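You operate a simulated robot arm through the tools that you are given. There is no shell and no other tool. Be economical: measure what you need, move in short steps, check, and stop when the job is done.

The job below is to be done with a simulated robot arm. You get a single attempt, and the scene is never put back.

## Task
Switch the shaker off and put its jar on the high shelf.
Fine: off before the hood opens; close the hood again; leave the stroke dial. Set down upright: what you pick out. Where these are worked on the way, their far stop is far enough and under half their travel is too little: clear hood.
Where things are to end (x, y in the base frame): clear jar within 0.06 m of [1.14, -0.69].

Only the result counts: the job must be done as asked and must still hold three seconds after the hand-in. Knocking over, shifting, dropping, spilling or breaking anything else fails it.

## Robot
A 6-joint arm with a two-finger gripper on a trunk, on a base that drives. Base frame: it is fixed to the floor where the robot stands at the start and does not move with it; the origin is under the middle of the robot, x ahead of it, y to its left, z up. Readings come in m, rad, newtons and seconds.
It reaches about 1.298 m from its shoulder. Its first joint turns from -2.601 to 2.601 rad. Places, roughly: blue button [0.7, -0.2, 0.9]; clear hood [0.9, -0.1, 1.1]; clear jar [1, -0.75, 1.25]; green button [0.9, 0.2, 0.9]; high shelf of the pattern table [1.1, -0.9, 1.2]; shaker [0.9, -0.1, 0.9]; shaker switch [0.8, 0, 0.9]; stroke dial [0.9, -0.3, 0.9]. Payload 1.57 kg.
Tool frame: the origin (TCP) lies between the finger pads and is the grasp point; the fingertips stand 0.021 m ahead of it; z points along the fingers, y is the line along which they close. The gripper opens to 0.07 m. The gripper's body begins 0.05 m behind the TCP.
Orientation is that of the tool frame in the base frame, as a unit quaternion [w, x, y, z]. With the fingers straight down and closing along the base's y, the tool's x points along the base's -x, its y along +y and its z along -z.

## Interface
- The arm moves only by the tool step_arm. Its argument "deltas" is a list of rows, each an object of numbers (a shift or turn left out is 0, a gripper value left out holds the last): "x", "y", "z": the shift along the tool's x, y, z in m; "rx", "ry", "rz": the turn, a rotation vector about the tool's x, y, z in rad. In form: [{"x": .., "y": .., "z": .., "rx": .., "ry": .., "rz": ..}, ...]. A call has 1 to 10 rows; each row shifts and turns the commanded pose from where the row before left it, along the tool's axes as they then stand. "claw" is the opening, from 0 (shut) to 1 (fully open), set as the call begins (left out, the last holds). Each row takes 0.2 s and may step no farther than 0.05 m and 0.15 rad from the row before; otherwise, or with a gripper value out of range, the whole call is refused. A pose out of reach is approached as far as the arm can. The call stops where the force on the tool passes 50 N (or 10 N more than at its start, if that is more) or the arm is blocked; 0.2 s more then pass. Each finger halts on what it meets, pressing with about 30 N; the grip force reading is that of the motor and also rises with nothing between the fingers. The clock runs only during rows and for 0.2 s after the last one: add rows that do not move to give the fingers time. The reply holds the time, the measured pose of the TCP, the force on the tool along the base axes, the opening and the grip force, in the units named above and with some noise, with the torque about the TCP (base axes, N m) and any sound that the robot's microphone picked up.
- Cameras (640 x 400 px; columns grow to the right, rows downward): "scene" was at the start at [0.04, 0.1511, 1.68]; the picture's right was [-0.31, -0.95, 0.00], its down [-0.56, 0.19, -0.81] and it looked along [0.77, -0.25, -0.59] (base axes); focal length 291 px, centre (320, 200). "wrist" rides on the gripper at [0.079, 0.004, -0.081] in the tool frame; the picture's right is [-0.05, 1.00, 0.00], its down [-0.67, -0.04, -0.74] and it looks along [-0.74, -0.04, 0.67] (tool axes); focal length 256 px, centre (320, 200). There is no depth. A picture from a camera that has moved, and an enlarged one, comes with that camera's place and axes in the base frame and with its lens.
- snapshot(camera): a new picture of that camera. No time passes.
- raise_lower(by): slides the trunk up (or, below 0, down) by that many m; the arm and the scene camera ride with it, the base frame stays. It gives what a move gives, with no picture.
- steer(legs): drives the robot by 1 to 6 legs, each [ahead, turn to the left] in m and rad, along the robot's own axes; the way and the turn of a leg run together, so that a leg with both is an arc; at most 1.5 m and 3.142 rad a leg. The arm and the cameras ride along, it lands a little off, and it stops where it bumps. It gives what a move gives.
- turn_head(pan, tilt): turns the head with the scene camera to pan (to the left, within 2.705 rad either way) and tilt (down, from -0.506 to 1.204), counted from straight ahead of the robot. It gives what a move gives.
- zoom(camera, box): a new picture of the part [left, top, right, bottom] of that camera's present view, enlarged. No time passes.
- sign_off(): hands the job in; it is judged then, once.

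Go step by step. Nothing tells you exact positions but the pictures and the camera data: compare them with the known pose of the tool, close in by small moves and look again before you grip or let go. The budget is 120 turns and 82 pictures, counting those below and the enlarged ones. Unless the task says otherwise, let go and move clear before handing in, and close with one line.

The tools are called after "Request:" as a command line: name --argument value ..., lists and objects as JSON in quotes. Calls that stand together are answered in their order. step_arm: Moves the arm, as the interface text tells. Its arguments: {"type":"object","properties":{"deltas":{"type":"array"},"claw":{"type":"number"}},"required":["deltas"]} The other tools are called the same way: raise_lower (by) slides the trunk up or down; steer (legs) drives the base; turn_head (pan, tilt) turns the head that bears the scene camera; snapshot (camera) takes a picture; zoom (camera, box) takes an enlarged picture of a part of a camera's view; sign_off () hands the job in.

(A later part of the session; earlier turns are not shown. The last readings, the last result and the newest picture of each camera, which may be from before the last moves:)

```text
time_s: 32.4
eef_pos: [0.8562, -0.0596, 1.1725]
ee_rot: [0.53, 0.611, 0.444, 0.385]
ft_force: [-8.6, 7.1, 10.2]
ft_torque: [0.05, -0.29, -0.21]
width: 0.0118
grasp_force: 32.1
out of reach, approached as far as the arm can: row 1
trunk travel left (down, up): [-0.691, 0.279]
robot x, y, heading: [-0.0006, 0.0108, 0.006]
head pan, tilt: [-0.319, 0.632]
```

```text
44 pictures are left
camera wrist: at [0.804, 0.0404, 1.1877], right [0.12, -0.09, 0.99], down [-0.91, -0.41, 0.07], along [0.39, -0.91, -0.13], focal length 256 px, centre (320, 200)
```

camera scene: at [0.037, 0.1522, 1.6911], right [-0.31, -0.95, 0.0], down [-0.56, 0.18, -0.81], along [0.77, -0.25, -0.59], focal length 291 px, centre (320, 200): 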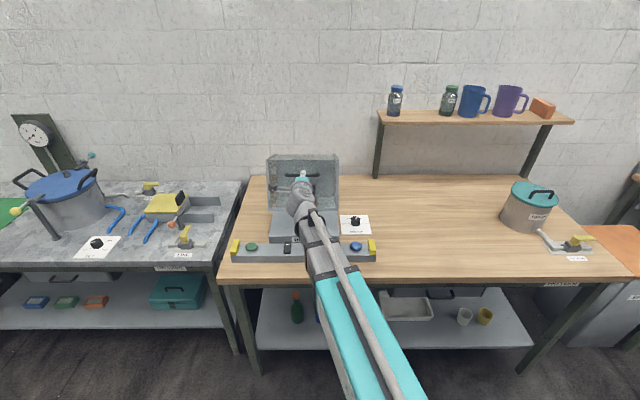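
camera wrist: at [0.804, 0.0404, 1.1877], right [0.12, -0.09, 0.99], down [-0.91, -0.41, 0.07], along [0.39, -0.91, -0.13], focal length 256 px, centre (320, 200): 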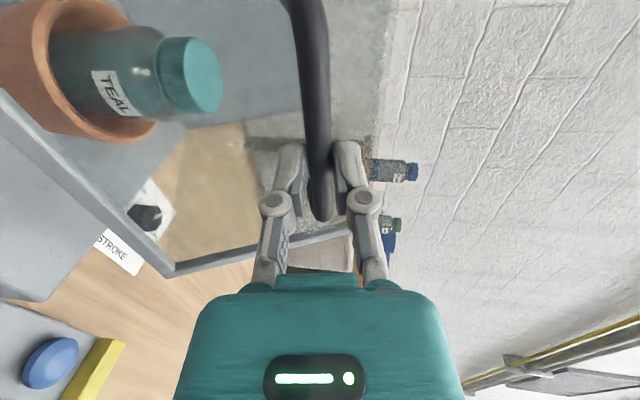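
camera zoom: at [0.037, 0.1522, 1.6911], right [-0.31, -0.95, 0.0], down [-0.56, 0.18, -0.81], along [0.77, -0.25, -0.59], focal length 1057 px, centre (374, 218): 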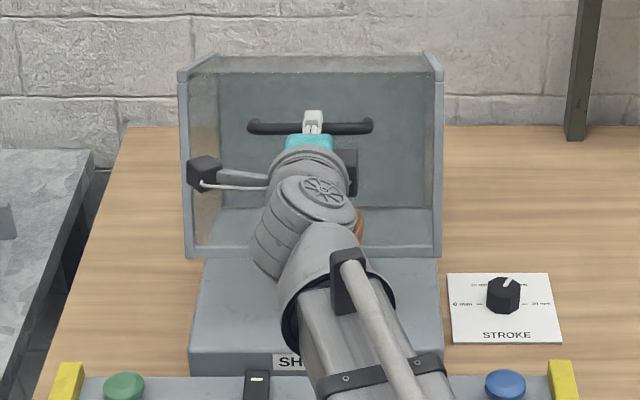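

The bar has slid out towards the fingertips, so the hand must go farther forward. I'll push ahead about 2.5 cm so it seats again.

Request:
step_arm --deltas '[{"z": 0.012}, {"z": 0.012}, {}]'

Request:
snapshot --camera "wrist"

```text
time_s: 33.2
eef_pos: [0.8782, -0.0689, 1.1731]
ee_rot: [0.53, 0.612, 0.443, 0.386]
ft_force: [-19.2, 5.5, 24.2]
ft_torque: [-0.01, -0.05, 0.31]
width: 0.0107
grasp_force: 32.2
trunk travel left (down, up): [-0.691, 0.279]
robot x, y, heading: [-0.0005, 0.011, -0.002]
head pan, tilt: [-0.319, 0.632]
```

```text
43 pictures are left
camera wrist: at [0.8261, 0.0317, 1.1888], right [0.12, -0.1, 0.99], down [-0.91, -0.4, 0.07], along [0.39, -0.91, -0.13], focal length 256 px, centre (320, 200)
```

wrist: 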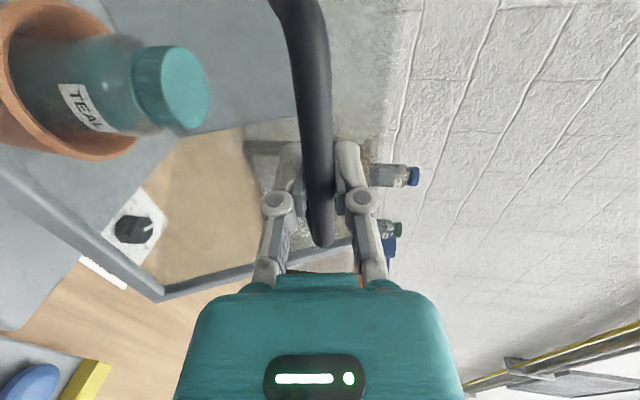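

Seated again. I'll continue along the arc in finer alternating steps with pitch.

Request:
raise_lower --by 0.02

Request:
step_arm --deltas '[{"z": 0.014, "y": 0.002, "rx": 0.05}]'

Request:
raise_lower --by 0.02

Request:
step_arm --deltas '[{"z": 0.014, "y": 0.003, "rx": 0.05}]'

Request:
raise_lower --by 0.02

Request:
step_arm --deltas '[{"z": 0.014, "y": 0.004, "rx": 0.05}]'

Request:
snapshot --camera "wrist"

```text
time_s: 33.8
eef_pos: [0.8888, -0.0712, 1.1843]
ee_rot: [0.527, 0.616, 0.444, 0.381]
ft_force: [20.4, -13.4, -31.4]
ft_torque: [-0.07, -0.08, -0.06]
width: 0.0114
grasp_force: 31.7
trunk travel left (down, up): [-0.711, 0.259]
robot x, y, heading: [0.005, 0.0067, 0.001]
head pan, tilt: [-0.319, 0.632]
```

```text
time_s: 34.2
eef_pos: [0.8911, -0.0717, 1.185]
ee_rot: [0.514, 0.623, 0.455, 0.375]
ft_force: [-15.1, 0.5, 18.1]
ft_torque: [-0.02, 0.01, -0.15]
width: 0.0109
grasp_force: 32.3
out of reach, approached as far as the arm can: row 1
trunk travel left (down, up): [-0.711, 0.259]
robot x, y, heading: [-0.0001, 0.0085, -0.001]
head pan, tilt: [-0.319, 0.632]
```

```text
time_s: 34.9
eef_pos: [0.903, -0.0764, 1.1955]
ee_rot: [0.511, 0.628, 0.455, 0.371]
ft_force: [19.1, -10.2, -32.0]
ft_torque: [-0.09, -0.04, -0.12]
width: 0.0111
grasp_force: 32.4
trunk travel left (down, up): [-0.731, 0.239]
robot x, y, heading: [0.0039, 0.0074, -0.001]
head pan, tilt: [-0.319, 0.632]
```

```text
time_s: 35.3
eef_pos: [0.9041, -0.0759, 1.1965]
ee_rot: [0.5, 0.635, 0.462, 0.365]
ft_force: [-14.3, 2.0, 19.8]
ft_torque: [-0.05, 0.01, -0.12]
width: 0.0109
grasp_force: 32.1
out of reach, approached as far as the arm can: row 1
trunk travel left (down, up): [-0.731, 0.239]
robot x, y, heading: [0.0007, 0.0107, 0.0]
head pan, tilt: [-0.319, 0.632]
```

```text
time_s: 36.0
eef_pos: [0.9159, -0.0802, 1.2052]
ee_rot: [0.497, 0.639, 0.463, 0.36]
ft_force: [18.6, -6.9, -35.3]
ft_torque: [-0.04, -0.03, -0.04]
width: 0.011
grasp_force: 32.3
trunk travel left (down, up): [-0.751, 0.219]
robot x, y, heading: [0.0054, 0.0087, 0.003]
head pan, tilt: [-0.319, 0.632]
```

```text
time_s: 36.4
eef_pos: [0.9191, -0.0799, 1.2062]
ee_rot: [0.483, 0.647, 0.472, 0.353]
ft_force: [-11.7, 1.7, 18.3]
ft_torque: [-0.21, -0.09, -0.26]
width: 0.0109
grasp_force: 31.8
out of reach, approached as far as the arm can: row 1
trunk travel left (down, up): [-0.751, 0.219]
robot x, y, heading: [0.0005, 0.0078, -0.002]
head pan, tilt: [-0.319, 0.632]
```

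```text
42 pictures are left
camera wrist: at [0.8703, 0.0181, 1.2338], right [0.25, -0.14, 0.96], down [-0.89, -0.41, 0.18], along [0.37, -0.9, -0.23], focal length 256 px, centre (320, 200)
```

wrist: 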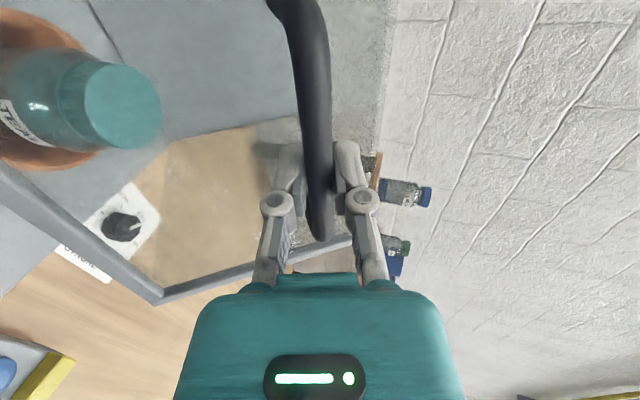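

Tracking matches the model, with the hood about 31° open. Continuing.

Request:
raise_lower --by 0.02

Request:
step_arm --deltas '[{"z": 0.017, "y": 0.006, "rx": 0.06}]'

Request:
raise_lower --by 0.02

Request:
step_arm --deltas '[{"z": 0.017, "y": 0.007, "rx": 0.06}]'

Request:
raise_lower --by 0.02

Request:
step_arm --deltas '[{"z": 0.017, "y": 0.008, "rx": 0.06}]'

Request:
raise_lower --by 0.02

Request:
step_arm --deltas '[{"z": 0.016, "y": 0.009, "rx": 0.06}]'

Request:
snapshot --camera "wrist"

Request:
snapshot --camera "scene"

```text
time_s: 37.0
eef_pos: [0.931, -0.0837, 1.217]
ee_rot: [0.48, 0.653, 0.472, 0.348]
ft_force: [15.9, -6.3, -37.5]
ft_torque: [-0.12, 0.17, -0.13]
width: 0.0116
grasp_force: 32.0
trunk travel left (down, up): [-0.771, 0.199]
robot x, y, heading: [0.0032, 0.0096, -0.0]
head pan, tilt: [-0.319, 0.632]
```

```text
time_s: 37.5
eef_pos: [0.9357, -0.0858, 1.2184]
ee_rot: [0.466, 0.659, 0.482, 0.34]
ft_force: [-14.2, 4.5, 31.0]
ft_torque: [-0.06, -0.21, 0.08]
width: 0.0114
grasp_force: 31.8
out of reach, approached as far as the arm can: row 1
trunk travel left (down, up): [-0.771, 0.199]
robot x, y, heading: [0.0052, 0.0056, -0.002]
head pan, tilt: [-0.319, 0.632]
```

```text
time_s: 38.1
eef_pos: [0.9463, -0.0896, 1.2246]
ee_rot: [0.461, 0.666, 0.482, 0.334]
ft_force: [15.1, -5.9, -39.1]
ft_torque: [-0.09, 0.2, 0.0]
width: 0.0115
grasp_force: 32.1
trunk travel left (down, up): [-0.791, 0.179]
robot x, y, heading: [0.0031, 0.0098, -0.001]
head pan, tilt: [-0.319, 0.632]
```

```text
time_s: 38.5
eef_pos: [0.9537, -0.0905, 1.2286]
ee_rot: [0.447, 0.674, 0.491, 0.326]
ft_force: [-9.3, 4.5, 28.5]
ft_torque: [-0.13, -0.25, -0.02]
width: 0.0113
grasp_force: 31.7
out of reach, approached as far as the arm can: row 1
trunk travel left (down, up): [-0.791, 0.179]
robot x, y, heading: [0.0016, 0.0074, 0.0]
head pan, tilt: [-0.319, 0.632]
```

```text
time_s: 39.2
eef_pos: [0.9658, -0.0938, 1.2344]
ee_rot: [0.44, 0.68, 0.492, 0.319]
ft_force: [12.2, -3.1, -42.8]
ft_torque: [0.04, 0.31, -0.03]
width: 0.0115
grasp_force: 31.9
trunk travel left (down, up): [-0.811, 0.159]
robot x, y, heading: [0.0033, 0.008, 0.006]
head pan, tilt: [-0.319, 0.632]
```

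```text
time_s: 39.6
eef_pos: [0.9723, -0.0983, 1.2373]
ee_rot: [0.427, 0.687, 0.5, 0.31]
ft_force: [-5.3, 4.0, 26.7]
ft_torque: [-0.19, -0.31, -0.23]
width: 0.0114
grasp_force: 31.8
out of reach, approached as far as the arm can: row 1
trunk travel left (down, up): [-0.811, 0.159]
robot x, y, heading: [0.0022, 0.0077, -0.001]
head pan, tilt: [-0.319, 0.632]
```

```text
time_s: 40.3
eef_pos: [0.983, -0.1011, 1.245]
ee_rot: [0.419, 0.693, 0.502, 0.304]
ft_force: [11.5, -1.6, -45.5]
ft_torque: [0.06, 0.54, -0.05]
width: 0.0118
grasp_force: 32.0
trunk travel left (down, up): [-0.831, 0.139]
robot x, y, heading: [0.0015, 0.0091, 0.002]
head pan, tilt: [-0.319, 0.632]
```

```text
time_s: 40.7
eef_pos: [0.9915, -0.1052, 1.2471]
ee_rot: [0.405, 0.699, 0.509, 0.295]
ft_force: [-1.0, 3.3, 21.0]
ft_torque: [-0.23, -0.32, -0.32]
width: 0.0119
grasp_force: 32.2
out of reach, approached as far as the arm can: row 1
trunk travel left (down, up): [-0.831, 0.139]
robot x, y, heading: [0.0017, 0.0094, -0.001]
head pan, tilt: [-0.319, 0.632]
```

```text
41 pictures are left
camera wrist: at [0.9504, -0.0075, 1.291], right [0.46, -0.2, 0.87], down [-0.84, -0.43, 0.34], along [0.3, -0.88, -0.37], focal length 256 px, centre (320, 200)
```

wrist: 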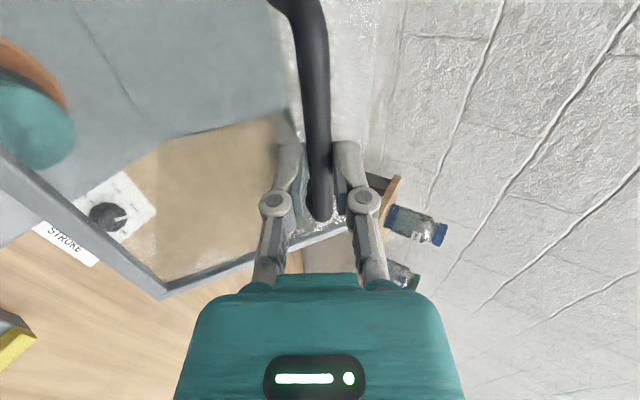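

```text
40 pictures are left
camera scene: at [0.0361, 0.1521, 1.8316], right [-0.31, -0.95, 0.0], down [-0.56, 0.19, -0.81], along [0.77, -0.25, -0.59], focal length 291 px, centre (320, 200)
```

scene: 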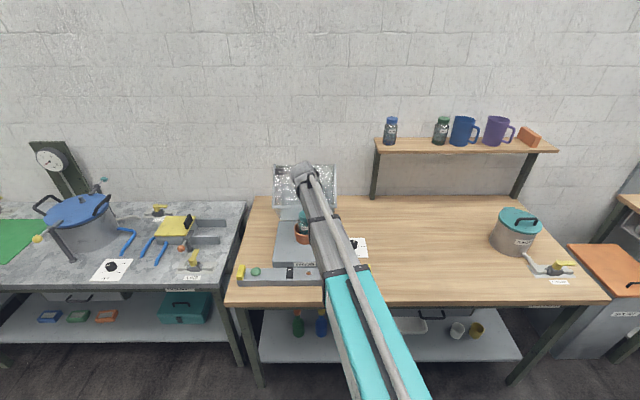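

About 46° open now. Continuing with more pitch and re-seating slightly.

Request:
step_arm --deltas '[{"z": 0.014, "y": 0.006, "rx": 0.06}]'

Request:
raise_lower --by 0.014

Request:
step_arm --deltas '[{"z": 0.016, "y": 0.011, "rx": 0.07}]'

Request:
raise_lower --by 0.014

Request:
step_arm --deltas '[{"z": 0.016, "y": 0.012, "rx": 0.07}]'

Request:
raise_lower --by 0.014

Request:
step_arm --deltas '[{"z": 0.016, "y": 0.013, "rx": 0.07}]'

Request:
snapshot --camera "wrist"

```text
time_s: 41.1
eef_pos: [1.0037, -0.1086, 1.2391]
ee_rot: [0.385, 0.711, 0.518, 0.281]
ft_force: [4.1, -1.3, 35.1]
ft_torque: [-0.03, -0.01, 0.03]
width: 0.011
grasp_force: 31.9
out of reach, approached as far as the arm can: row 1
trunk travel left (down, up): [-0.831, 0.139]
robot x, y, heading: [-0.0017, 0.0082, -0.005]
head pan, tilt: [-0.319, 0.632]
```

```text
time_s: 41.7
eef_pos: [1.0121, -0.1118, 1.2408]
ee_rot: [0.379, 0.716, 0.519, 0.273]
ft_force: [3.8, -6.6, -34.5]
ft_torque: [-0.33, 0.1, -0.41]
width: 0.0108
grasp_force: 32.0
trunk travel left (down, up): [-0.845, 0.125]
robot x, y, heading: [0.0015, 0.0089, -0.002]
head pan, tilt: [-0.319, 0.632]
```

```text
time_s: 42.1
eef_pos: [1.0232, -0.1157, 1.2429]
ee_rot: [0.361, 0.724, 0.526, 0.262]
ft_force: [-2.2, -1.4, 32.6]
ft_torque: [-0.09, -0.13, 0.04]
width: 0.0108
grasp_force: 32.3
out of reach, approached as far as the arm can: row 1
trunk travel left (down, up): [-0.845, 0.125]
robot x, y, heading: [0.0017, 0.0106, 0.003]
head pan, tilt: [-0.319, 0.632]
```

```text
time_s: 42.7
eef_pos: [1.0308, -0.1173, 1.2434]
ee_rot: [0.355, 0.729, 0.527, 0.255]
ft_force: [2.9, -6.8, -41.3]
ft_torque: [-0.1, 0.05, -0.04]
width: 0.0113
grasp_force: 31.8
trunk travel left (down, up): [-0.859, 0.111]
robot x, y, heading: [0.0, 0.0046, 0.001]
head pan, tilt: [-0.319, 0.632]
```

```text
time_s: 43.1
eef_pos: [1.0436, -0.1212, 1.2444]
ee_rot: [0.343, 0.739, 0.53, 0.236]
ft_force: [-6.7, -25.0, 15.7]
ft_torque: [0.03, -0.07, 0.09]
width: 0.0111
grasp_force: 31.9
out of reach, approached as far as the arm can: row 1
trunk travel left (down, up): [-0.859, 0.111]
robot x, y, heading: [0.003, 0.0057, -0.0]
head pan, tilt: [-0.319, 0.632]
```

```text
time_s: 43.7
eef_pos: [1.0507, -0.117, 1.251]
ee_rot: [0.337, 0.741, 0.532, 0.233]
ft_force: [-2.1, -11.3, -33.5]
ft_torque: [0.08, 0.19, 0.1]
width: 0.0115
grasp_force: 32.0
trunk travel left (down, up): [-0.873, 0.097]
robot x, y, heading: [0.0027, 0.0034, 0.003]
head pan, tilt: [-0.319, 0.632]
```

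```text
time_s: 44.1
eef_pos: [1.065, -0.1215, 1.2504]
ee_rot: [0.324, 0.752, 0.534, 0.212]
ft_force: [-3.9, -21.2, 19.0]
ft_torque: [0.01, -0.18, 0.16]
width: 0.0117
grasp_force: 32.4
out of reach, approached as far as the arm can: row 1
trunk travel left (down, up): [-0.873, 0.097]
robot x, y, heading: [0.0025, 0.0086, 0.003]
head pan, tilt: [-0.319, 0.632]
```

```text
39 pictures are left
camera wrist: at [1.0398, -0.0255, 1.3086], right [0.65, -0.27, 0.71], down [-0.75, -0.42, 0.51], along [0.16, -0.86, -0.47], focal length 256 px, centre (320, 200)
```

wrist: 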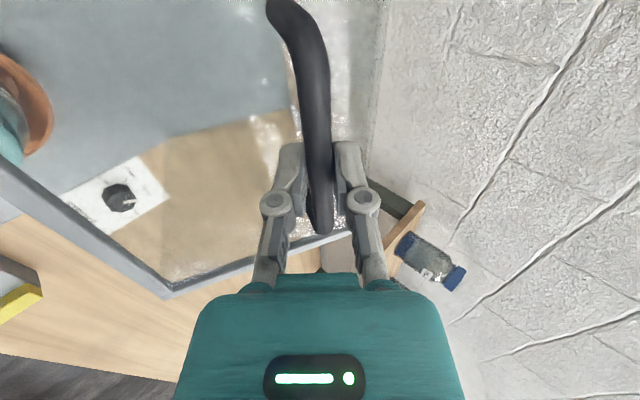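

About 59° open. There's some sideways force, so I'll correct 8 mm to the right and carry on towards the far stop.

Request:
step_arm --deltas '[{"x": -0.008, "z": 0.01, "y": 0.01, "rx": 0.06}]'

Request:
raise_lower --by 0.012

Request:
step_arm --deltas '[{"z": 0.013, "y": 0.018, "rx": 0.07}]'

Request:
raise_lower --by 0.01

Request:
step_arm --deltas '[{"z": 0.013, "y": 0.019, "rx": 0.07}]'

Request:
snapshot --camera "wrist"

Request:
zoom --camera "scene" --box '[230, 130, 400, 290]'

```text
time_s: 44.5
eef_pos: [1.0756, -0.1164, 1.2443]
ee_rot: [0.309, 0.76, 0.538, 0.192]
ft_force: [0.7, -10.2, 35.7]
ft_torque: [-0.21, -0.05, -0.01]
width: 0.0108
grasp_force: 31.9
out of reach, approached as far as the arm can: row 1
trunk travel left (down, up): [-0.873, 0.097]
robot x, y, heading: [0.0033, 0.0103, 0.002]
head pan, tilt: [-0.319, 0.632]
```

```text
time_s: 45.1
eef_pos: [1.0816, -0.1179, 1.2465]
ee_rot: [0.304, 0.764, 0.538, 0.186]
ft_force: [-5.3, -6.1, -37.3]
ft_torque: [-0.27, 0.19, -0.08]
width: 0.0115
grasp_force: 31.7
trunk travel left (down, up): [-0.885, 0.085]
robot x, y, heading: [-0.0016, 0.0114, -0.001]
head pan, tilt: [-0.319, 0.632]
```

```text
time_s: 45.5
eef_pos: [1.0995, -0.1225, 1.2465]
ee_rot: [0.29, 0.773, 0.54, 0.163]
ft_force: [-3.0, -17.4, -0.8]
ft_torque: [0.23, -0.11, 0.42]
width: 0.0111
grasp_force: 32.2
out of reach, approached as far as the arm can: row 1
trunk travel left (down, up): [-0.885, 0.085]
robot x, y, heading: [0.003, 0.0085, 0.003]
head pan, tilt: [-0.319, 0.632]
```

```text
time_s: 46.1
eef_pos: [1.1019, -0.1189, 1.2509]
ee_rot: [0.286, 0.774, 0.541, 0.161]
ft_force: [-6.5, -8.0, -33.8]
ft_torque: [-0.06, 0.25, 0.19]
width: 0.0116
grasp_force: 32.0
trunk travel left (down, up): [-0.895, 0.075]
robot x, y, heading: [0.0041, 0.0055, 0.002]
head pan, tilt: [-0.319, 0.632]
```

```text
time_s: 46.5
eef_pos: [1.123, -0.1243, 1.2478]
ee_rot: [0.271, 0.784, 0.542, 0.137]
ft_force: [-2.6, -15.5, -9.9]
ft_torque: [0.0, -0.01, 0.42]
width: 0.0118
grasp_force: 32.1
out of reach, approached as far as the arm can: row 1
trunk travel left (down, up): [-0.895, 0.075]
robot x, y, heading: [0.001, 0.0078, -0.005]
head pan, tilt: [-0.319, 0.632]
```

```text
38 pictures are left
camera wrist: at [1.1142, -0.03, 1.3103], right [0.75, -0.31, 0.58], down [-0.66, -0.4, 0.64], along [0.03, -0.86, -0.51], focal length 256 px, centre (320, 200)
```

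wrist: 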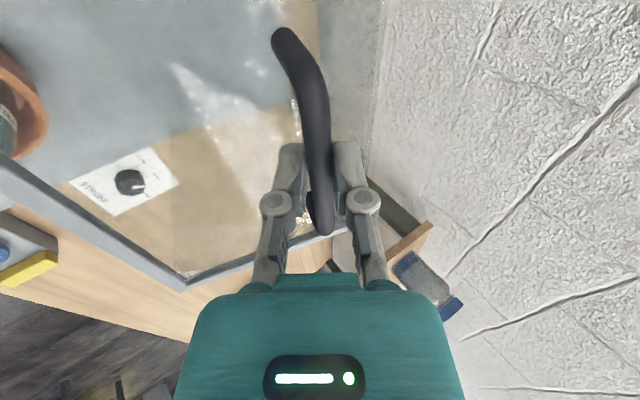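

```text
2.50 times, centred on (315, 210) of scene
camera zoom: at [0.0415, 0.1478, 1.895], right [-0.31, -0.95, 0.0], down [-0.56, 0.19, -0.81], along [0.77, -0.25, -0.59], focal length 727 px, centre (332, 175)
```

zoom: 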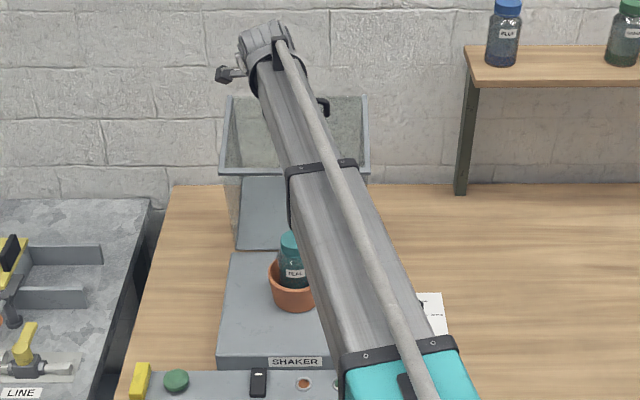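

The hood stands nearly upright, about 69° open. I'll keep following it gently to its far stop.

Request:
step_arm --deltas '[{"x": -0.004, "z": 0.011, "y": 0.019, "rx": 0.06}]'

Request:
raise_lower --by 0.006

Request:
step_arm --deltas '[{"x": -0.003, "z": 0.011, "y": 0.019, "rx": 0.06}]'

Request:
step_arm --deltas '[{"x": -0.003, "z": 0.01, "y": 0.019, "rx": 0.06}]'

Request:
step_arm --deltas '[{"x": -0.003, "z": 0.01, "y": 0.019, "rx": 0.04}]'

Request:
snapshot --camera "wrist"

```text
time_s: 46.9
eef_pos: [1.1426, -0.1294, 1.2433]
ee_rot: [0.258, 0.791, 0.543, 0.115]
ft_force: [-3.2, -23.5, 0.3]
ft_torque: [-0.63, 0.09, 0.21]
width: 0.0118
grasp_force: 32.1
out of reach, approached as far as the arm can: row 1
trunk travel left (down, up): [-0.895, 0.075]
robot x, y, heading: [-0.0031, 0.0085, -0.002]
head pan, tilt: [-0.319, 0.632]
```

```text
time_s: 47.5
eef_pos: [1.1416, -0.1256, 1.2466]
ee_rot: [0.253, 0.792, 0.543, 0.114]
ft_force: [-12.2, -14.5, -27.6]
ft_torque: [-0.43, 0.44, 0.09]
width: 0.0117
grasp_force: 32.0
trunk travel left (down, up): [-0.901, 0.069]
robot x, y, heading: [-0.0013, 0.0112, -0.002]
head pan, tilt: [-0.319, 0.632]
```

```text
time_s: 47.9
eef_pos: [1.1639, -0.1315, 1.2417]
ee_rot: [0.238, 0.799, 0.544, 0.09]
ft_force: [-11.4, -8.9, -32.9]
ft_torque: [0.03, 0.34, 0.41]
width: 0.0123
grasp_force: 32.0
out of reach, approached as far as the arm can: row 1
trunk travel left (down, up): [-0.901, 0.069]
robot x, y, heading: [0.0023, 0.007, 0.001]
head pan, tilt: [-0.319, 0.632]
```

```text
time_s: 48.2
eef_pos: [1.1822, -0.1323, 1.2408]
ee_rot: [0.226, 0.805, 0.544, 0.071]
ft_force: [0.1, 0.1, -0.2]
ft_torque: [-0.03, 0.0, 0.01]
width: 0.0
grasp_force: 28.4
out of reach, approached as far as the arm can: row 1
trunk travel left (down, up): [-0.901, 0.069]
robot x, y, heading: [0.0021, 0.0078, -0.001]
head pan, tilt: [-0.319, 0.632]
```

```text
time_s: 48.6
eef_pos: [1.2011, -0.139, 1.2375]
ee_rot: [0.215, 0.809, 0.544, 0.055]
ft_force: [-0.2, -1.1, 0.2]
ft_torque: [-0.01, 0.01, 0.02]
width: 0.0
grasp_force: 28.8
out of reach, approached as far as the arm can: row 1
trunk travel left (down, up): [-0.901, 0.069]
robot x, y, heading: [0.0026, 0.0048, -0.003]
head pan, tilt: [-0.319, 0.632]
```

```text
36 pictures are left
camera wrist: at [1.2092, -0.045, 1.3009], right [0.84, -0.36, 0.41], down [-0.54, -0.38, 0.75], along [-0.12, -0.85, -0.51], focal length 256 px, centre (320, 200)
```

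wrist: 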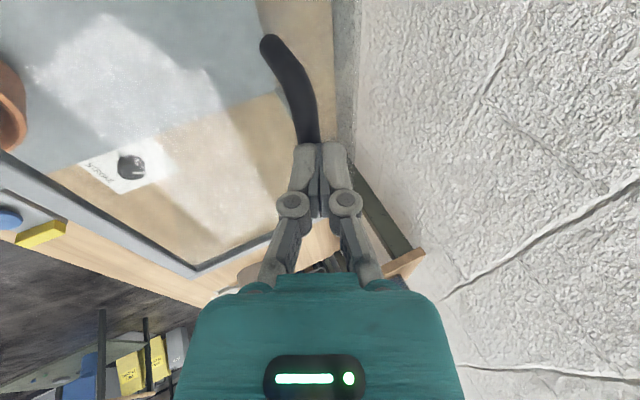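

The fingers slipped off the bar near the far end. I'll lift clear and look at where the hood rests.

Request:
raise_lower --by 0.06

Request:
step_arm --deltas '[{"x": -0.05}, {"x": -0.05}, {"x": -0.05}, {"x": -0.05}, {"x": -0.05}, {"z": -0.05}]'

Request:
snapshot --camera "scene"

```text
time_s: 49.6
eef_pos: [1.1996, -0.1382, 1.2967]
ee_rot: [0.216, 0.809, 0.545, 0.055]
ft_force: [-0.2, -0.2, -0.7]
ft_torque: [0.0, -0.02, -0.01]
width: 0.0001
grasp_force: 28.6
trunk travel left (down, up): [-0.961, 0.009]
robot x, y, heading: [0.0032, 0.0065, 0.001]
head pan, tilt: [-0.319, 0.632]
```

```text
time_s: 51.0
eef_pos: [1.0853, -0.3247, 1.3023]
ee_rot: [0.238, 0.808, 0.538, 0.032]
ft_force: [0.7, 1.2, 0.2]
ft_torque: [0.02, -0.05, -0.02]
width: 0.0003
grasp_force: 29.0
out of reach, approached as far as the arm can: row 1, 2, 3, 4, 5, 6
trunk travel left (down, up): [-0.961, 0.009]
robot x, y, heading: [0.0021, 0.0072, 0.001]
head pan, tilt: [-0.319, 0.632]
```

```text
35 pictures are left
camera scene: at [0.0396, 0.1516, 1.9603], right [-0.31, -0.95, 0.0], down [-0.56, 0.19, -0.81], along [0.77, -0.25, -0.59], focal length 291 px, centre (320, 200)
```

scene: 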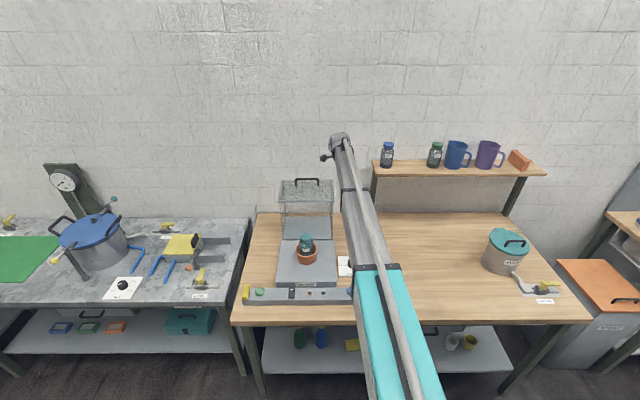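

The hood stays open. The jar's lid is near (0.93, −0.08, 1.08), and the shelf top is near z≈1.21. I'll retract and set the hand horizontal with its camera on top, fingers closing sideways, to take the jar from the front.

Request:
step_arm --deltas '[{"z": -0.021, "y": -0.0397}, {"z": -0.021, "y": -0.0397}, {"z": -0.021, "y": -0.0397}, {"z": -0.021, "y": -0.0397}, {"z": -0.021, "y": -0.0397}, {"z": -0.021, "y": -0.0397}, {"z": -0.021, "y": -0.0397}, {"z": -0.021, "y": -0.0397}, {"z": -0.021, "y": -0.0397}]' --claw 1

Request:
step_arm --deltas '[{"rx": -0.135}, {"rx": -0.135}, {"rx": -0.135}, {"rx": -0.135}, {"rx": -0.135}, {"rx": -0.135}, {"rx": -0.135}, {"rx": -0.135}]'

Request:
step_arm --deltas '[{"rz": 0.15}, {"rz": 0.15}, {"rz": 0.15}, {"rz": 0.15}, {"rz": 0.15}, {"rz": 0.15}, {"rz": 0.15}, {"rz": 0.15}, {"rz": 0.15}, {"rz": 0.15}]'

```text
time_s: 53.0
eef_pos: [0.7209, -0.1499, 1.3013]
ee_rot: [0.234, 0.808, 0.539, 0.036]
ft_force: [0.3, -0.8, -0.2]
ft_torque: [0.01, 0.03, -0.03]
width: 0.07
grasp_force: 0.0
out of reach, approached as far as the arm can: row 2, 4, 6, 8
trunk travel left (down, up): [-0.961, 0.009]
robot x, y, heading: [0.0001, 0.0097, -0.0]
head pan, tilt: [-0.319, 0.632]
```

```text
time_s: 54.9
eef_pos: [0.722, -0.1507, 1.4561]
ee_rot: [0.615, 0.573, 0.444, 0.309]
ft_force: [0.7, -0.2, -0.1]
ft_torque: [0.02, 0.0, -0.01]
width: 0.07
grasp_force: 0.1
out of reach, approached as far as the arm can: row 1, 2, 3, 4, 5, 6, 7, 8
trunk travel left (down, up): [-0.961, 0.009]
robot x, y, heading: [0.0048, 0.0106, -0.003]
head pan, tilt: [-0.319, 0.632]
```

```text
time_s: 57.0
eef_pos: [0.723, -0.1509, 1.4562]
ee_rot: [0.24, 0.722, -0.067, 0.645]
ft_force: [-1.2, -0.1, -0.4]
ft_torque: [0.02, 0.01, 0.0]
width: 0.0703
grasp_force: 0.1
trunk travel left (down, up): [-0.961, 0.009]
robot x, y, heading: [0.0034, 0.0061, 0.002]
head pan, tilt: [-0.319, 0.632]
```

Request:
step_arm --deltas '[{"rz": 0.1325}, {"rz": 0.1325}, {"rx": 0.134}, {"ry": 0.052}, {"y": -0.0447}, {"y": -0.0447}, {"y": -0.0447}]'

Request:
raise_lower --by -0.36

Request:
snapshot --camera "wrist"

Request:
zoom --camera "scene" --box '[240, 110, 380, 240]'

```text
time_s: 58.6
eef_pos: [0.764, -0.0208, 1.4666]
ee_rot: [0.109, 0.698, -0.113, 0.699]
ft_force: [0.7, -0.7, -0.9]
ft_torque: [-0.01, 0.0, -0.01]
width: 0.0699
grasp_force: 0.0
out of reach, approached as far as the arm can: row 4, 5
trunk travel left (down, up): [-0.961, 0.009]
robot x, y, heading: [-0.0011, 0.0093, 0.001]
head pan, tilt: [-0.319, 0.632]
```

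```text
time_s: 62.1
eef_pos: [0.7657, -0.0227, 1.1063]
ee_rot: [0.109, 0.698, -0.112, 0.699]
ft_force: [0.0, -0.1, 0.2]
ft_torque: [0.0, 0.0, -0.01]
width: 0.0701
grasp_force: 0.0
trunk travel left (down, up): [-0.601, 0.369]
robot x, y, heading: [0.0019, 0.0041, 0.003]
head pan, tilt: [-0.319, 0.632]
```

```text
34 pictures are left
camera wrist: at [0.6854, -0.003, 1.1857], right [-0.31, -0.95, -0.06], down [-0.7, 0.27, -0.67], along [0.65, -0.17, -0.74], focal length 256 px, centre (320, 200)
```

wrist: 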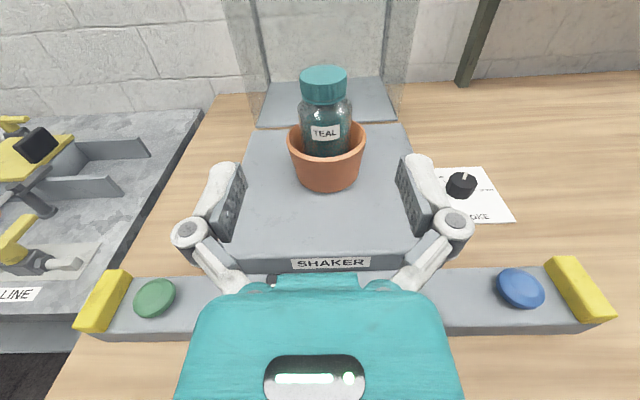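

```text
3.08 times, centred on (310, 175) of scene
camera zoom: at [0.04, 0.151, 1.6003], right [-0.31, -0.95, 0.0], down [-0.56, 0.19, -0.81], along [0.77, -0.25, -0.59], focal length 894 px, centre (351, 277)
```

zoom: 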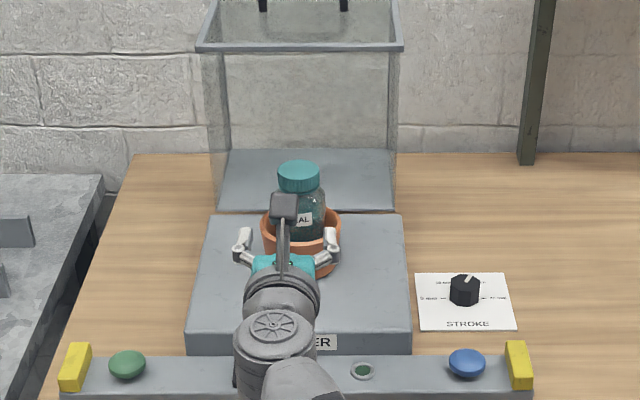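

I have a clear view of the jar standing in its pot. The lid spans about z 1.06–1.085 at n≈0.90. I'll lower to lid height and advance most of the way, then check.

Request:
raise_lower --by -0.034

Request:
step_arm --deltas '[{"y": 0.003, "z": 0.04}, {"z": 0.04}, {"z": 0.03}]'

Request:
snapshot --camera "wrist"

Request:
zoom --camera "scene" --box '[250, 130, 350, 210]'

```text
time_s: 62.9
eef_pos: [0.7644, -0.0256, 1.0723]
ee_rot: [0.109, 0.698, -0.112, 0.699]
ft_force: [0.2, 0.8, -0.5]
ft_torque: [-0.02, -0.01, -0.02]
width: 0.0699
grasp_force: 0.0
trunk travel left (down, up): [-0.567, 0.403]
robot x, y, heading: [0.001, 0.0102, 0.003]
head pan, tilt: [-0.319, 0.632]
```

```text
time_s: 63.7
eef_pos: [0.8696, -0.0603, 1.0724]
ee_rot: [0.109, 0.698, -0.112, 0.699]
ft_force: [0.5, -0.1, -0.1]
ft_torque: [0.0, 0.0, 0.03]
width: 0.0701
grasp_force: 0.0
trunk travel left (down, up): [-0.567, 0.403]
robot x, y, heading: [0.0018, 0.0061, 0.005]
head pan, tilt: [-0.319, 0.632]
```

```text
32 pictures are left
camera wrist: at [0.7904, -0.0394, 1.1516], right [-0.31, -0.95, -0.06], down [-0.7, 0.27, -0.67], along [0.65, -0.17, -0.74], focal length 256 px, centre (320, 200)
```

wrist: 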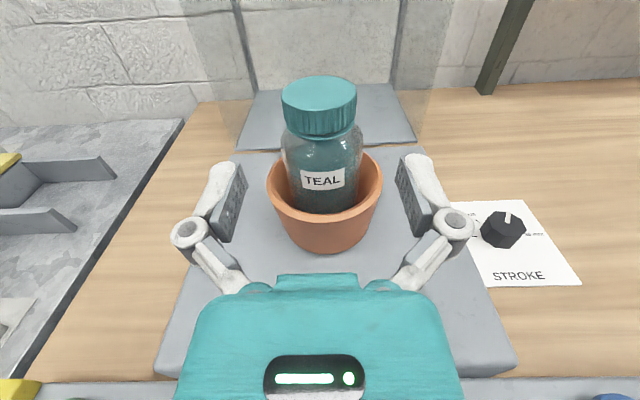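

```text
5.00 times, centred on (300, 170) of scene
camera zoom: at [0.0401, 0.1511, 1.5663], right [-0.31, -0.95, 0.0], down [-0.56, 0.19, -0.81], along [0.77, -0.25, -0.59], focal length 1453 px, centre (420, 350)
```

zoom: 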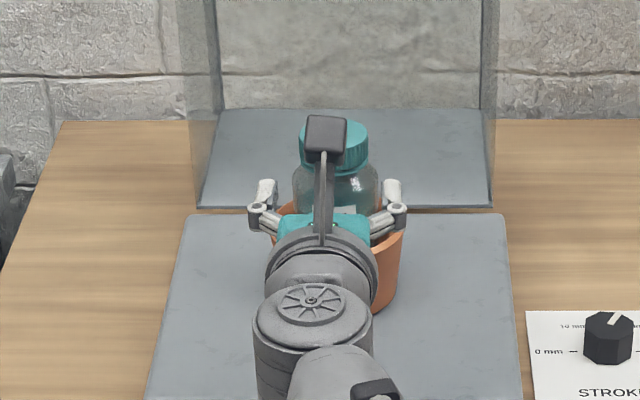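

The lid is about 4 cm across, centred between the fingers, at n≈0.904 and z≈1.077. I'll raise 4 mm, advance 6 cm and close.

Request:
raise_lower --by 0.004

Request:
step_arm --deltas '[{"z": 0.03}, {"z": 0.03}]'

Request:
snapshot --camera "wrist"

```text
time_s: 64.3
eef_pos: [0.8692, -0.0598, 1.0765]
ee_rot: [0.111, 0.698, -0.113, 0.699]
ft_force: [0.2, 0.6, -0.1]
ft_torque: [-0.01, 0.0, -0.03]
width: 0.0699
grasp_force: 0.0
trunk travel left (down, up): [-0.571, 0.399]
robot x, y, heading: [-0.0002, 0.0066, -0.0]
head pan, tilt: [-0.319, 0.632]
```

```text
time_s: 64.9
eef_pos: [0.9256, -0.0784, 1.0756]
ee_rot: [0.109, 0.698, -0.112, 0.699]
ft_force: [-0.6, 0.4, -0.3]
ft_torque: [0.03, -0.01, -0.04]
width: 0.07
grasp_force: 0.2
trunk travel left (down, up): [-0.571, 0.399]
robot x, y, heading: [0.0017, 0.009, -0.0]
head pan, tilt: [-0.319, 0.632]
```

```text
30 pictures are left
camera wrist: at [0.8477, -0.0582, 1.1555], right [-0.31, -0.95, -0.06], down [-0.7, 0.27, -0.67], along [0.65, -0.17, -0.74], focal length 256 px, centre (320, 200)
```

wrist: 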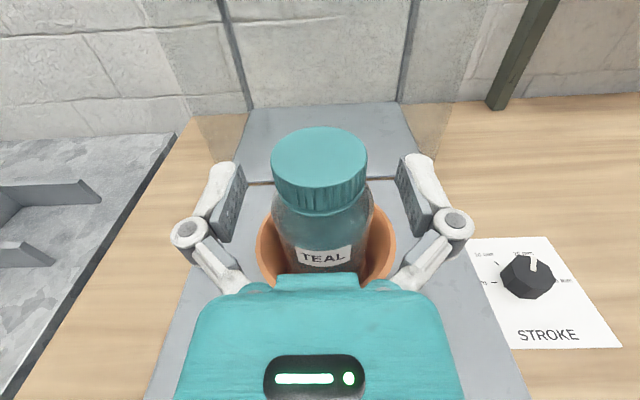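

Well placed. Closing on the lid.

Request:
step_arm --deltas '[{}, {}, {}, {}, {}]' --claw 0

Request:
raise_lower --by 0.03

Request:
snapshot --camera "wrist"

```text
time_s: 66.1
eef_pos: [0.9252, -0.0781, 1.0757]
ee_rot: [0.108, 0.698, -0.112, 0.699]
ft_force: [-0.2, 0.3, -0.3]
ft_torque: [-0.03, 0.01, 0.04]
width: 0.0434
grasp_force: 29.6
trunk travel left (down, up): [-0.571, 0.399]
robot x, y, heading: [-0.0031, 0.0078, -0.003]
head pan, tilt: [-0.319, 0.632]
```

```text
time_s: 66.8
eef_pos: [0.9253, -0.078, 1.1064]
ee_rot: [0.109, 0.698, -0.113, 0.699]
ft_force: [0.7, 0.2, 0.6]
ft_torque: [0.01, -0.02, 0.04]
width: 0.0
grasp_force: 28.2
trunk travel left (down, up): [-0.601, 0.369]
robot x, y, heading: [0.0025, 0.0078, -0.0]
head pan, tilt: [-0.319, 0.632]
```

```text
29 pictures are left
camera wrist: at [0.8471, -0.0581, 1.1857], right [-0.31, -0.95, -0.06], down [-0.7, 0.27, -0.67], along [0.65, -0.17, -0.74], focal length 256 px, centre (320, 200)
```

wrist: 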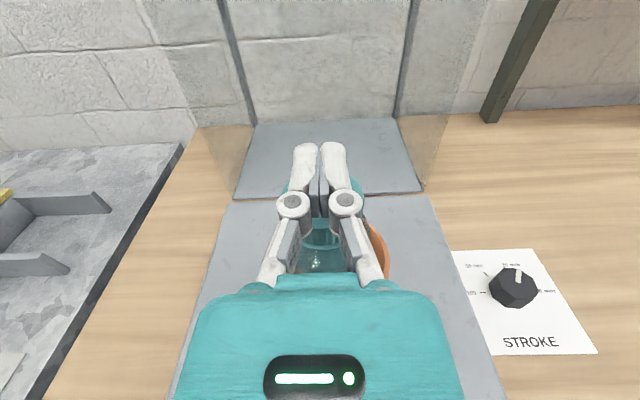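

The grip slipped off the lid and the jar is still in its pot. I'll back off and check how it stands.

Request:
step_arm --deltas '[{"z": -0.04}, {"z": -0.04}, {"z": -0.02}]' --claw 1

Request:
zoom --camera "wrist" --box '[220, 20, 420, 220]'

```text
time_s: 67.6
eef_pos: [0.8301, -0.0484, 1.1075]
ee_rot: [0.11, 0.697, -0.113, 0.699]
ft_force: [-0.3, 0.2, -0.1]
ft_torque: [-0.02, 0.0, 0.02]
width: 0.0694
grasp_force: 0.0
trunk travel left (down, up): [-0.601, 0.369]
robot x, y, heading: [0.0041, 0.0063, 0.005]
head pan, tilt: [-0.319, 0.632]
```

```text
2.00 times, centred on (320, 120) of wrist
camera zoom: at [0.7504, -0.0269, 1.1859], right [-0.31, -0.95, -0.06], down [-0.69, 0.27, -0.67], along [0.65, -0.17, -0.74], focal length 512 px, centre (320, 360)
```

zoom: 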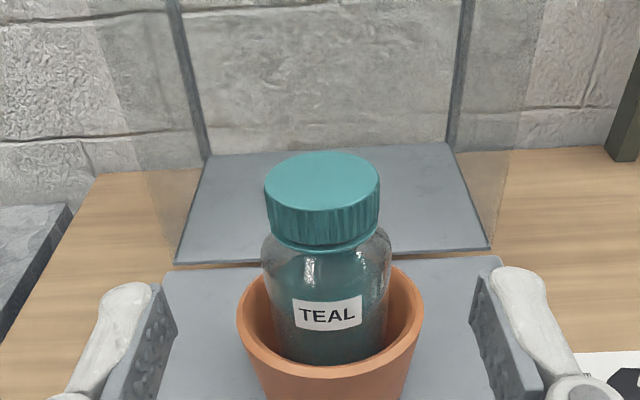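

The jar stands upright and unharmed. I'll grip again slightly lower and deeper, then lift only a few millimetres while reading the force.

Request:
raise_lower --by -0.036

Request:
step_arm --deltas '[{"z": 0.036}, {"z": 0.036}, {"z": 0.034}]'

Request:
step_arm --deltas '[{}, {}, {}, {}, {}, {}, {}]' --claw 0

Request:
raise_lower --by 0.006

Request:
snapshot --camera "wrist"

```text
time_s: 68.4
eef_pos: [0.8299, -0.0484, 1.0697]
ee_rot: [0.11, 0.697, -0.113, 0.699]
ft_force: [0.5, -0.6, 0.9]
ft_torque: [-0.05, 0.04, 0.03]
width: 0.07
grasp_force: 0.1
trunk travel left (down, up): [-0.565, 0.405]
robot x, y, heading: [0.0038, 0.0124, 0.0]
head pan, tilt: [-0.319, 0.632]
```

```text
time_s: 69.2
eef_pos: [0.9322, -0.0818, 1.0707]
ee_rot: [0.108, 0.697, -0.112, 0.7]
ft_force: [0.6, 0.4, 0.0]
ft_torque: [-0.01, 0.01, -0.01]
width: 0.07
grasp_force: 0.1
trunk travel left (down, up): [-0.565, 0.405]
robot x, y, heading: [0.002, 0.0093, 0.005]
head pan, tilt: [-0.319, 0.632]
```

```text
time_s: 70.8
eef_pos: [0.9319, -0.0812, 1.0709]
ee_rot: [0.109, 0.697, -0.112, 0.699]
ft_force: [0.1, -0.1, -0.2]
ft_torque: [-0.02, 0.06, 0.0]
width: 0.0483
grasp_force: 29.3
trunk travel left (down, up): [-0.565, 0.405]
robot x, y, heading: [0.0011, 0.0089, -0.003]
head pan, tilt: [-0.319, 0.632]
```

```text
time_s: 71.4
eef_pos: [0.9319, -0.0803, 1.0762]
ee_rot: [0.11, 0.698, -0.112, 0.699]
ft_force: [0.3, 0.4, -3.7]
ft_torque: [0.02, 0.06, -0.02]
width: 0.0484
grasp_force: 30.2
trunk travel left (down, up): [-0.571, 0.399]
robot x, y, heading: [0.0046, 0.0089, -0.003]
head pan, tilt: [-0.319, 0.632]
```

```text
27 pictures are left
camera wrist: at [0.853, -0.0598, 1.1554], right [-0.31, -0.95, -0.06], down [-0.7, 0.27, -0.67], along [0.65, -0.17, -0.74], focal length 256 px, centre (320, 200)
```

wrist: 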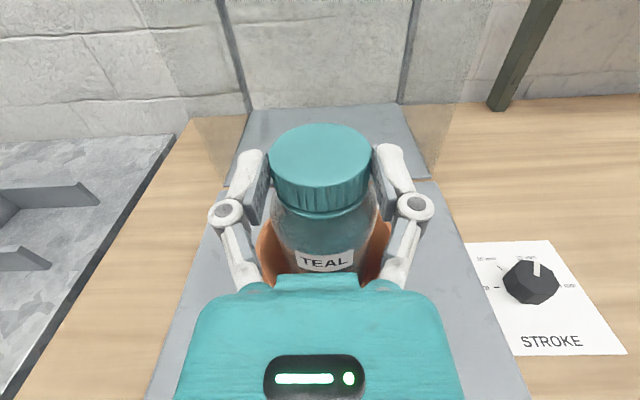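

Now the grip is 48 mm wide and carries about 3.7 N, so the jar is lifting. I'll raise a bit more and check.

Request:
raise_lower --by 0.03

Request:
snapshot --camera "wrist"

```text
time_s: 72.1
eef_pos: [0.932, -0.0806, 1.1067]
ee_rot: [0.109, 0.698, -0.112, 0.699]
ft_force: [1.0, 0.5, -3.8]
ft_torque: [0.0, 0.06, -0.02]
width: 0.0483
grasp_force: 29.9
trunk travel left (down, up): [-0.601, 0.369]
robot x, y, heading: [0.0035, 0.0085, -0.003]
head pan, tilt: [-0.319, 0.632]
```

```text
26 pictures are left
camera wrist: at [0.8531, -0.0597, 1.1854], right [-0.31, -0.95, -0.06], down [-0.7, 0.27, -0.67], along [0.65, -0.17, -0.74], focal length 256 px, centre (320, 200)
```

wrist: 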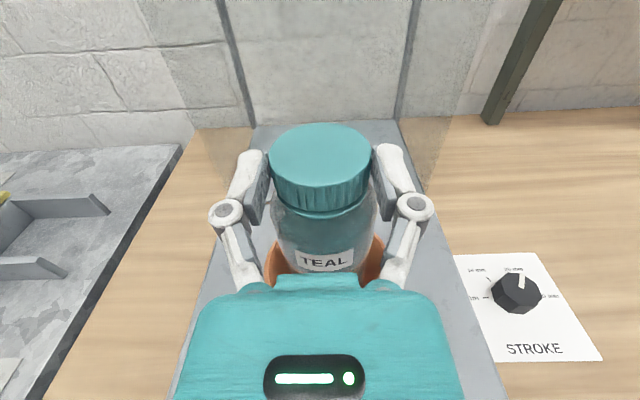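

The jar is held securely. I'll raise it well clear of the pot and retract a little.

Request:
raise_lower --by 0.3

Request:
step_arm --deltas '[{"z": -0.03}, {"z": -0.03}, {"z": -0.03}, {"z": -0.03}]'

Request:
snapshot --camera "scene"

```text
time_s: 75.1
eef_pos: [0.9317, -0.0801, 1.4066]
ee_rot: [0.109, 0.698, -0.112, 0.699]
ft_force: [-0.3, 0.1, -3.6]
ft_torque: [0.02, 0.08, 0.02]
width: 0.048
grasp_force: 30.1
trunk travel left (down, up): [-0.901, 0.069]
robot x, y, heading: [0.0036, 0.0125, -0.002]
head pan, tilt: [-0.319, 0.632]
```

```text
time_s: 76.1
eef_pos: [0.8176, -0.0421, 1.4064]
ee_rot: [0.111, 0.697, -0.113, 0.699]
ft_force: [0.3, 0.1, -3.6]
ft_torque: [0.02, 0.08, -0.01]
width: 0.0473
grasp_force: 30.3
trunk travel left (down, up): [-0.901, 0.069]
robot x, y, heading: [0.0007, 0.0084, -0.0]
head pan, tilt: [-0.319, 0.632]
```

```text
25 pictures are left
camera scene: at [0.0398, 0.1513, 1.9003], right [-0.31, -0.95, 0.0], down [-0.56, 0.19, -0.81], along [0.77, -0.25, -0.59], focal length 291 px, centre (320, 200)
```

scene: 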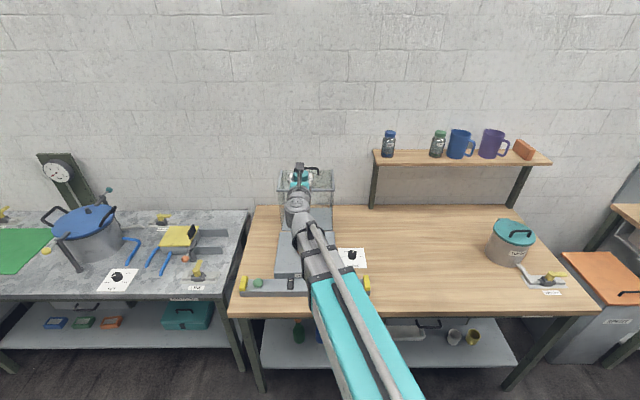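

Now I'll move right to line up with the free spot between the blue and green jars.

Request:
step_arm --deltas '[{"y": 0.03}, {"y": 0.05}, {"y": 0.05}, {"y": 0.05}, {"y": 0.05}, {"y": 0.05}, {"y": 0.05}, {"y": 0.05}, {"y": 0.05}, {"y": 0.03}]'

Request:
step_arm --deltas '[{"y": 0.05}, {"z": 0.04}, {"z": 0.05}, {"z": 0.05}, {"z": 0.05}, {"z": 0.05}]'

Request:
snapshot --camera "wrist"

Request:
snapshot --camera "scene"

```text
time_s: 78.3
eef_pos: [0.6758, -0.4815, 1.4057]
ee_rot: [0.108, 0.698, -0.113, 0.699]
ft_force: [-0.6, -0.2, -2.8]
ft_torque: [0.0, 0.08, 0.04]
width: 0.0469
grasp_force: 30.0
trunk travel left (down, up): [-0.901, 0.069]
robot x, y, heading: [0.0009, 0.0051, 0.001]
head pan, tilt: [-0.319, 0.632]
```

```text
time_s: 79.7
eef_pos: [0.888, -0.6041, 1.4051]
ee_rot: [0.11, 0.699, -0.113, 0.698]
ft_force: [0.3, 0.6, -3.9]
ft_torque: [-0.01, 0.05, 0.02]
width: 0.0465
grasp_force: 29.9
trunk travel left (down, up): [-0.901, 0.069]
robot x, y, heading: [0.0051, 0.006, -0.002]
head pan, tilt: [-0.319, 0.632]
```

```text
24 pictures are left
camera wrist: at [0.8095, -0.5838, 1.4841], right [-0.31, -0.95, -0.06], down [-0.7, 0.27, -0.66], along [0.65, -0.17, -0.74], focal length 256 px, centre (320, 200)
```

wrist: 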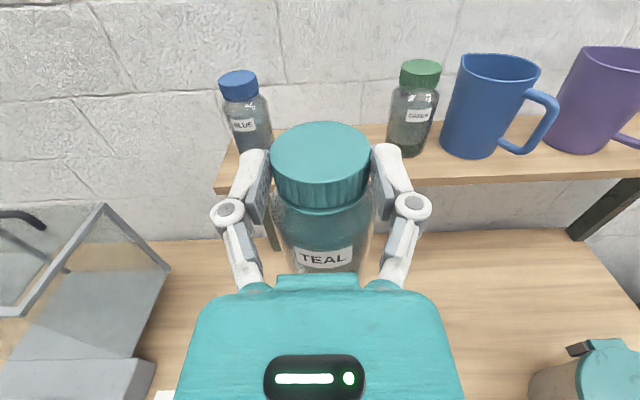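

```text
23 pictures are left
camera scene: at [0.042, 0.1498, 1.9003], right [-0.31, -0.95, 0.0], down [-0.56, 0.19, -0.81], along [0.77, -0.25, -0.59], focal length 291 px, centre (320, 200)
```

scene: 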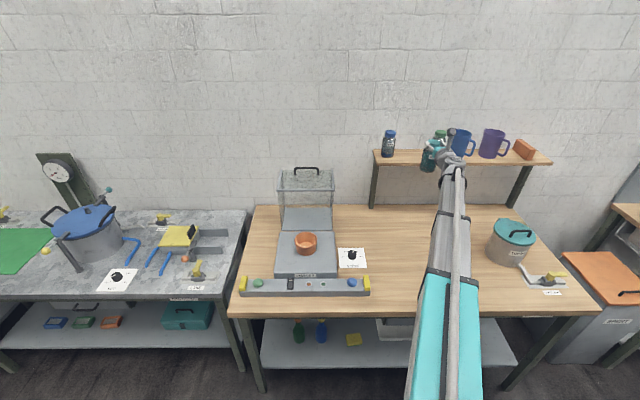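

Lined up at the right lateral spot. I'll advance over the shelf and check.

Request:
step_arm --deltas '[{"z": 0.044}, {"z": 0.044}, {"z": 0.044}, {"z": 0.044}, {"z": 0.044}, {"z": 0.044}]'

Request:
zoom --camera "scene" --box '[360, 100, 500, 200]'

Request:
snapshot --camera "wrist"

```text
time_s: 81.1
eef_pos: [1.1414, -0.6856, 1.4043]
ee_rot: [0.109, 0.699, -0.113, 0.698]
ft_force: [0.5, 0.1, -3.8]
ft_torque: [0.01, 0.09, -0.02]
width: 0.0469
grasp_force: 30.3
trunk travel left (down, up): [-0.901, 0.069]
robot x, y, heading: [-0.0008, 0.0066, 0.004]
head pan, tilt: [-0.319, 0.632]
```

```text
4.00 times, centred on (430, 150) of scene
camera zoom: at [0.0422, 0.1499, 1.9003], right [-0.31, -0.95, 0.0], down [-0.56, 0.19, -0.81], along [0.77, -0.25, -0.59], focal length 1163 px, centre (-120, 400)
```

zoom: 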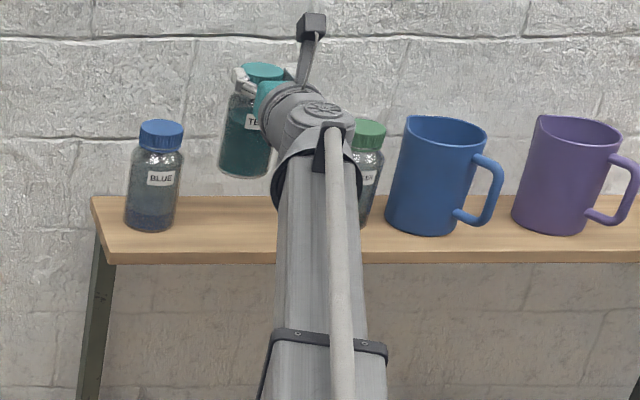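

```text
21 pictures are left
camera wrist: at [1.0619, -0.665, 1.4838], right [-0.31, -0.95, -0.06], down [-0.7, 0.27, -0.67], along [0.65, -0.17, -0.74], focal length 256 px, centre (320, 200)
```

wrist: 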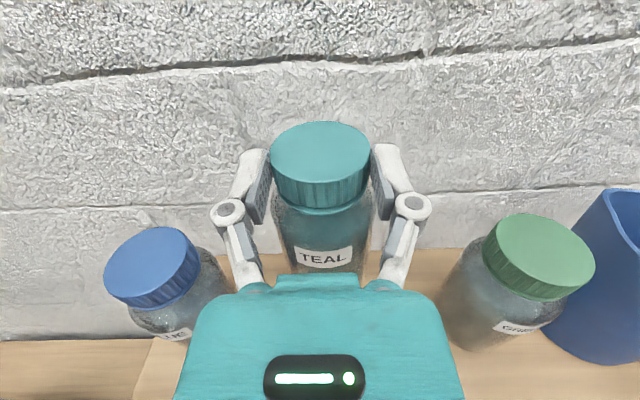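

I'm over the target with the jar upright. Its bottom is about 8 cm above the shelf. Lowering in stages.

Request:
raise_lower --by -0.06

Request:
zoom --camera "scene" --box '[360, 80, 500, 180]'

```text
time_s: 82.1
eef_pos: [1.1396, -0.6851, 1.3448]
ee_rot: [0.108, 0.698, -0.112, 0.699]
ft_force: [-1.4, -0.9, -4.2]
ft_torque: [0.0, 0.07, -0.01]
width: 0.0464
grasp_force: 30.4
trunk travel left (down, up): [-0.841, 0.129]
robot x, y, heading: [0.0033, 0.0077, -0.004]
head pan, tilt: [-0.319, 0.632]
```

```text
4.00 times, centred on (430, 130) of scene
camera zoom: at [0.0406, 0.1507, 1.8403], right [-0.31, -0.95, 0.0], down [-0.56, 0.19, -0.81], along [0.77, -0.25, -0.59], focal length 1163 px, centre (-120, 480)
```

zoom: 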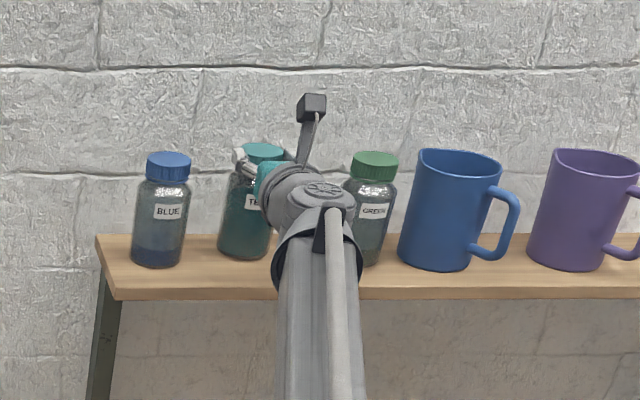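

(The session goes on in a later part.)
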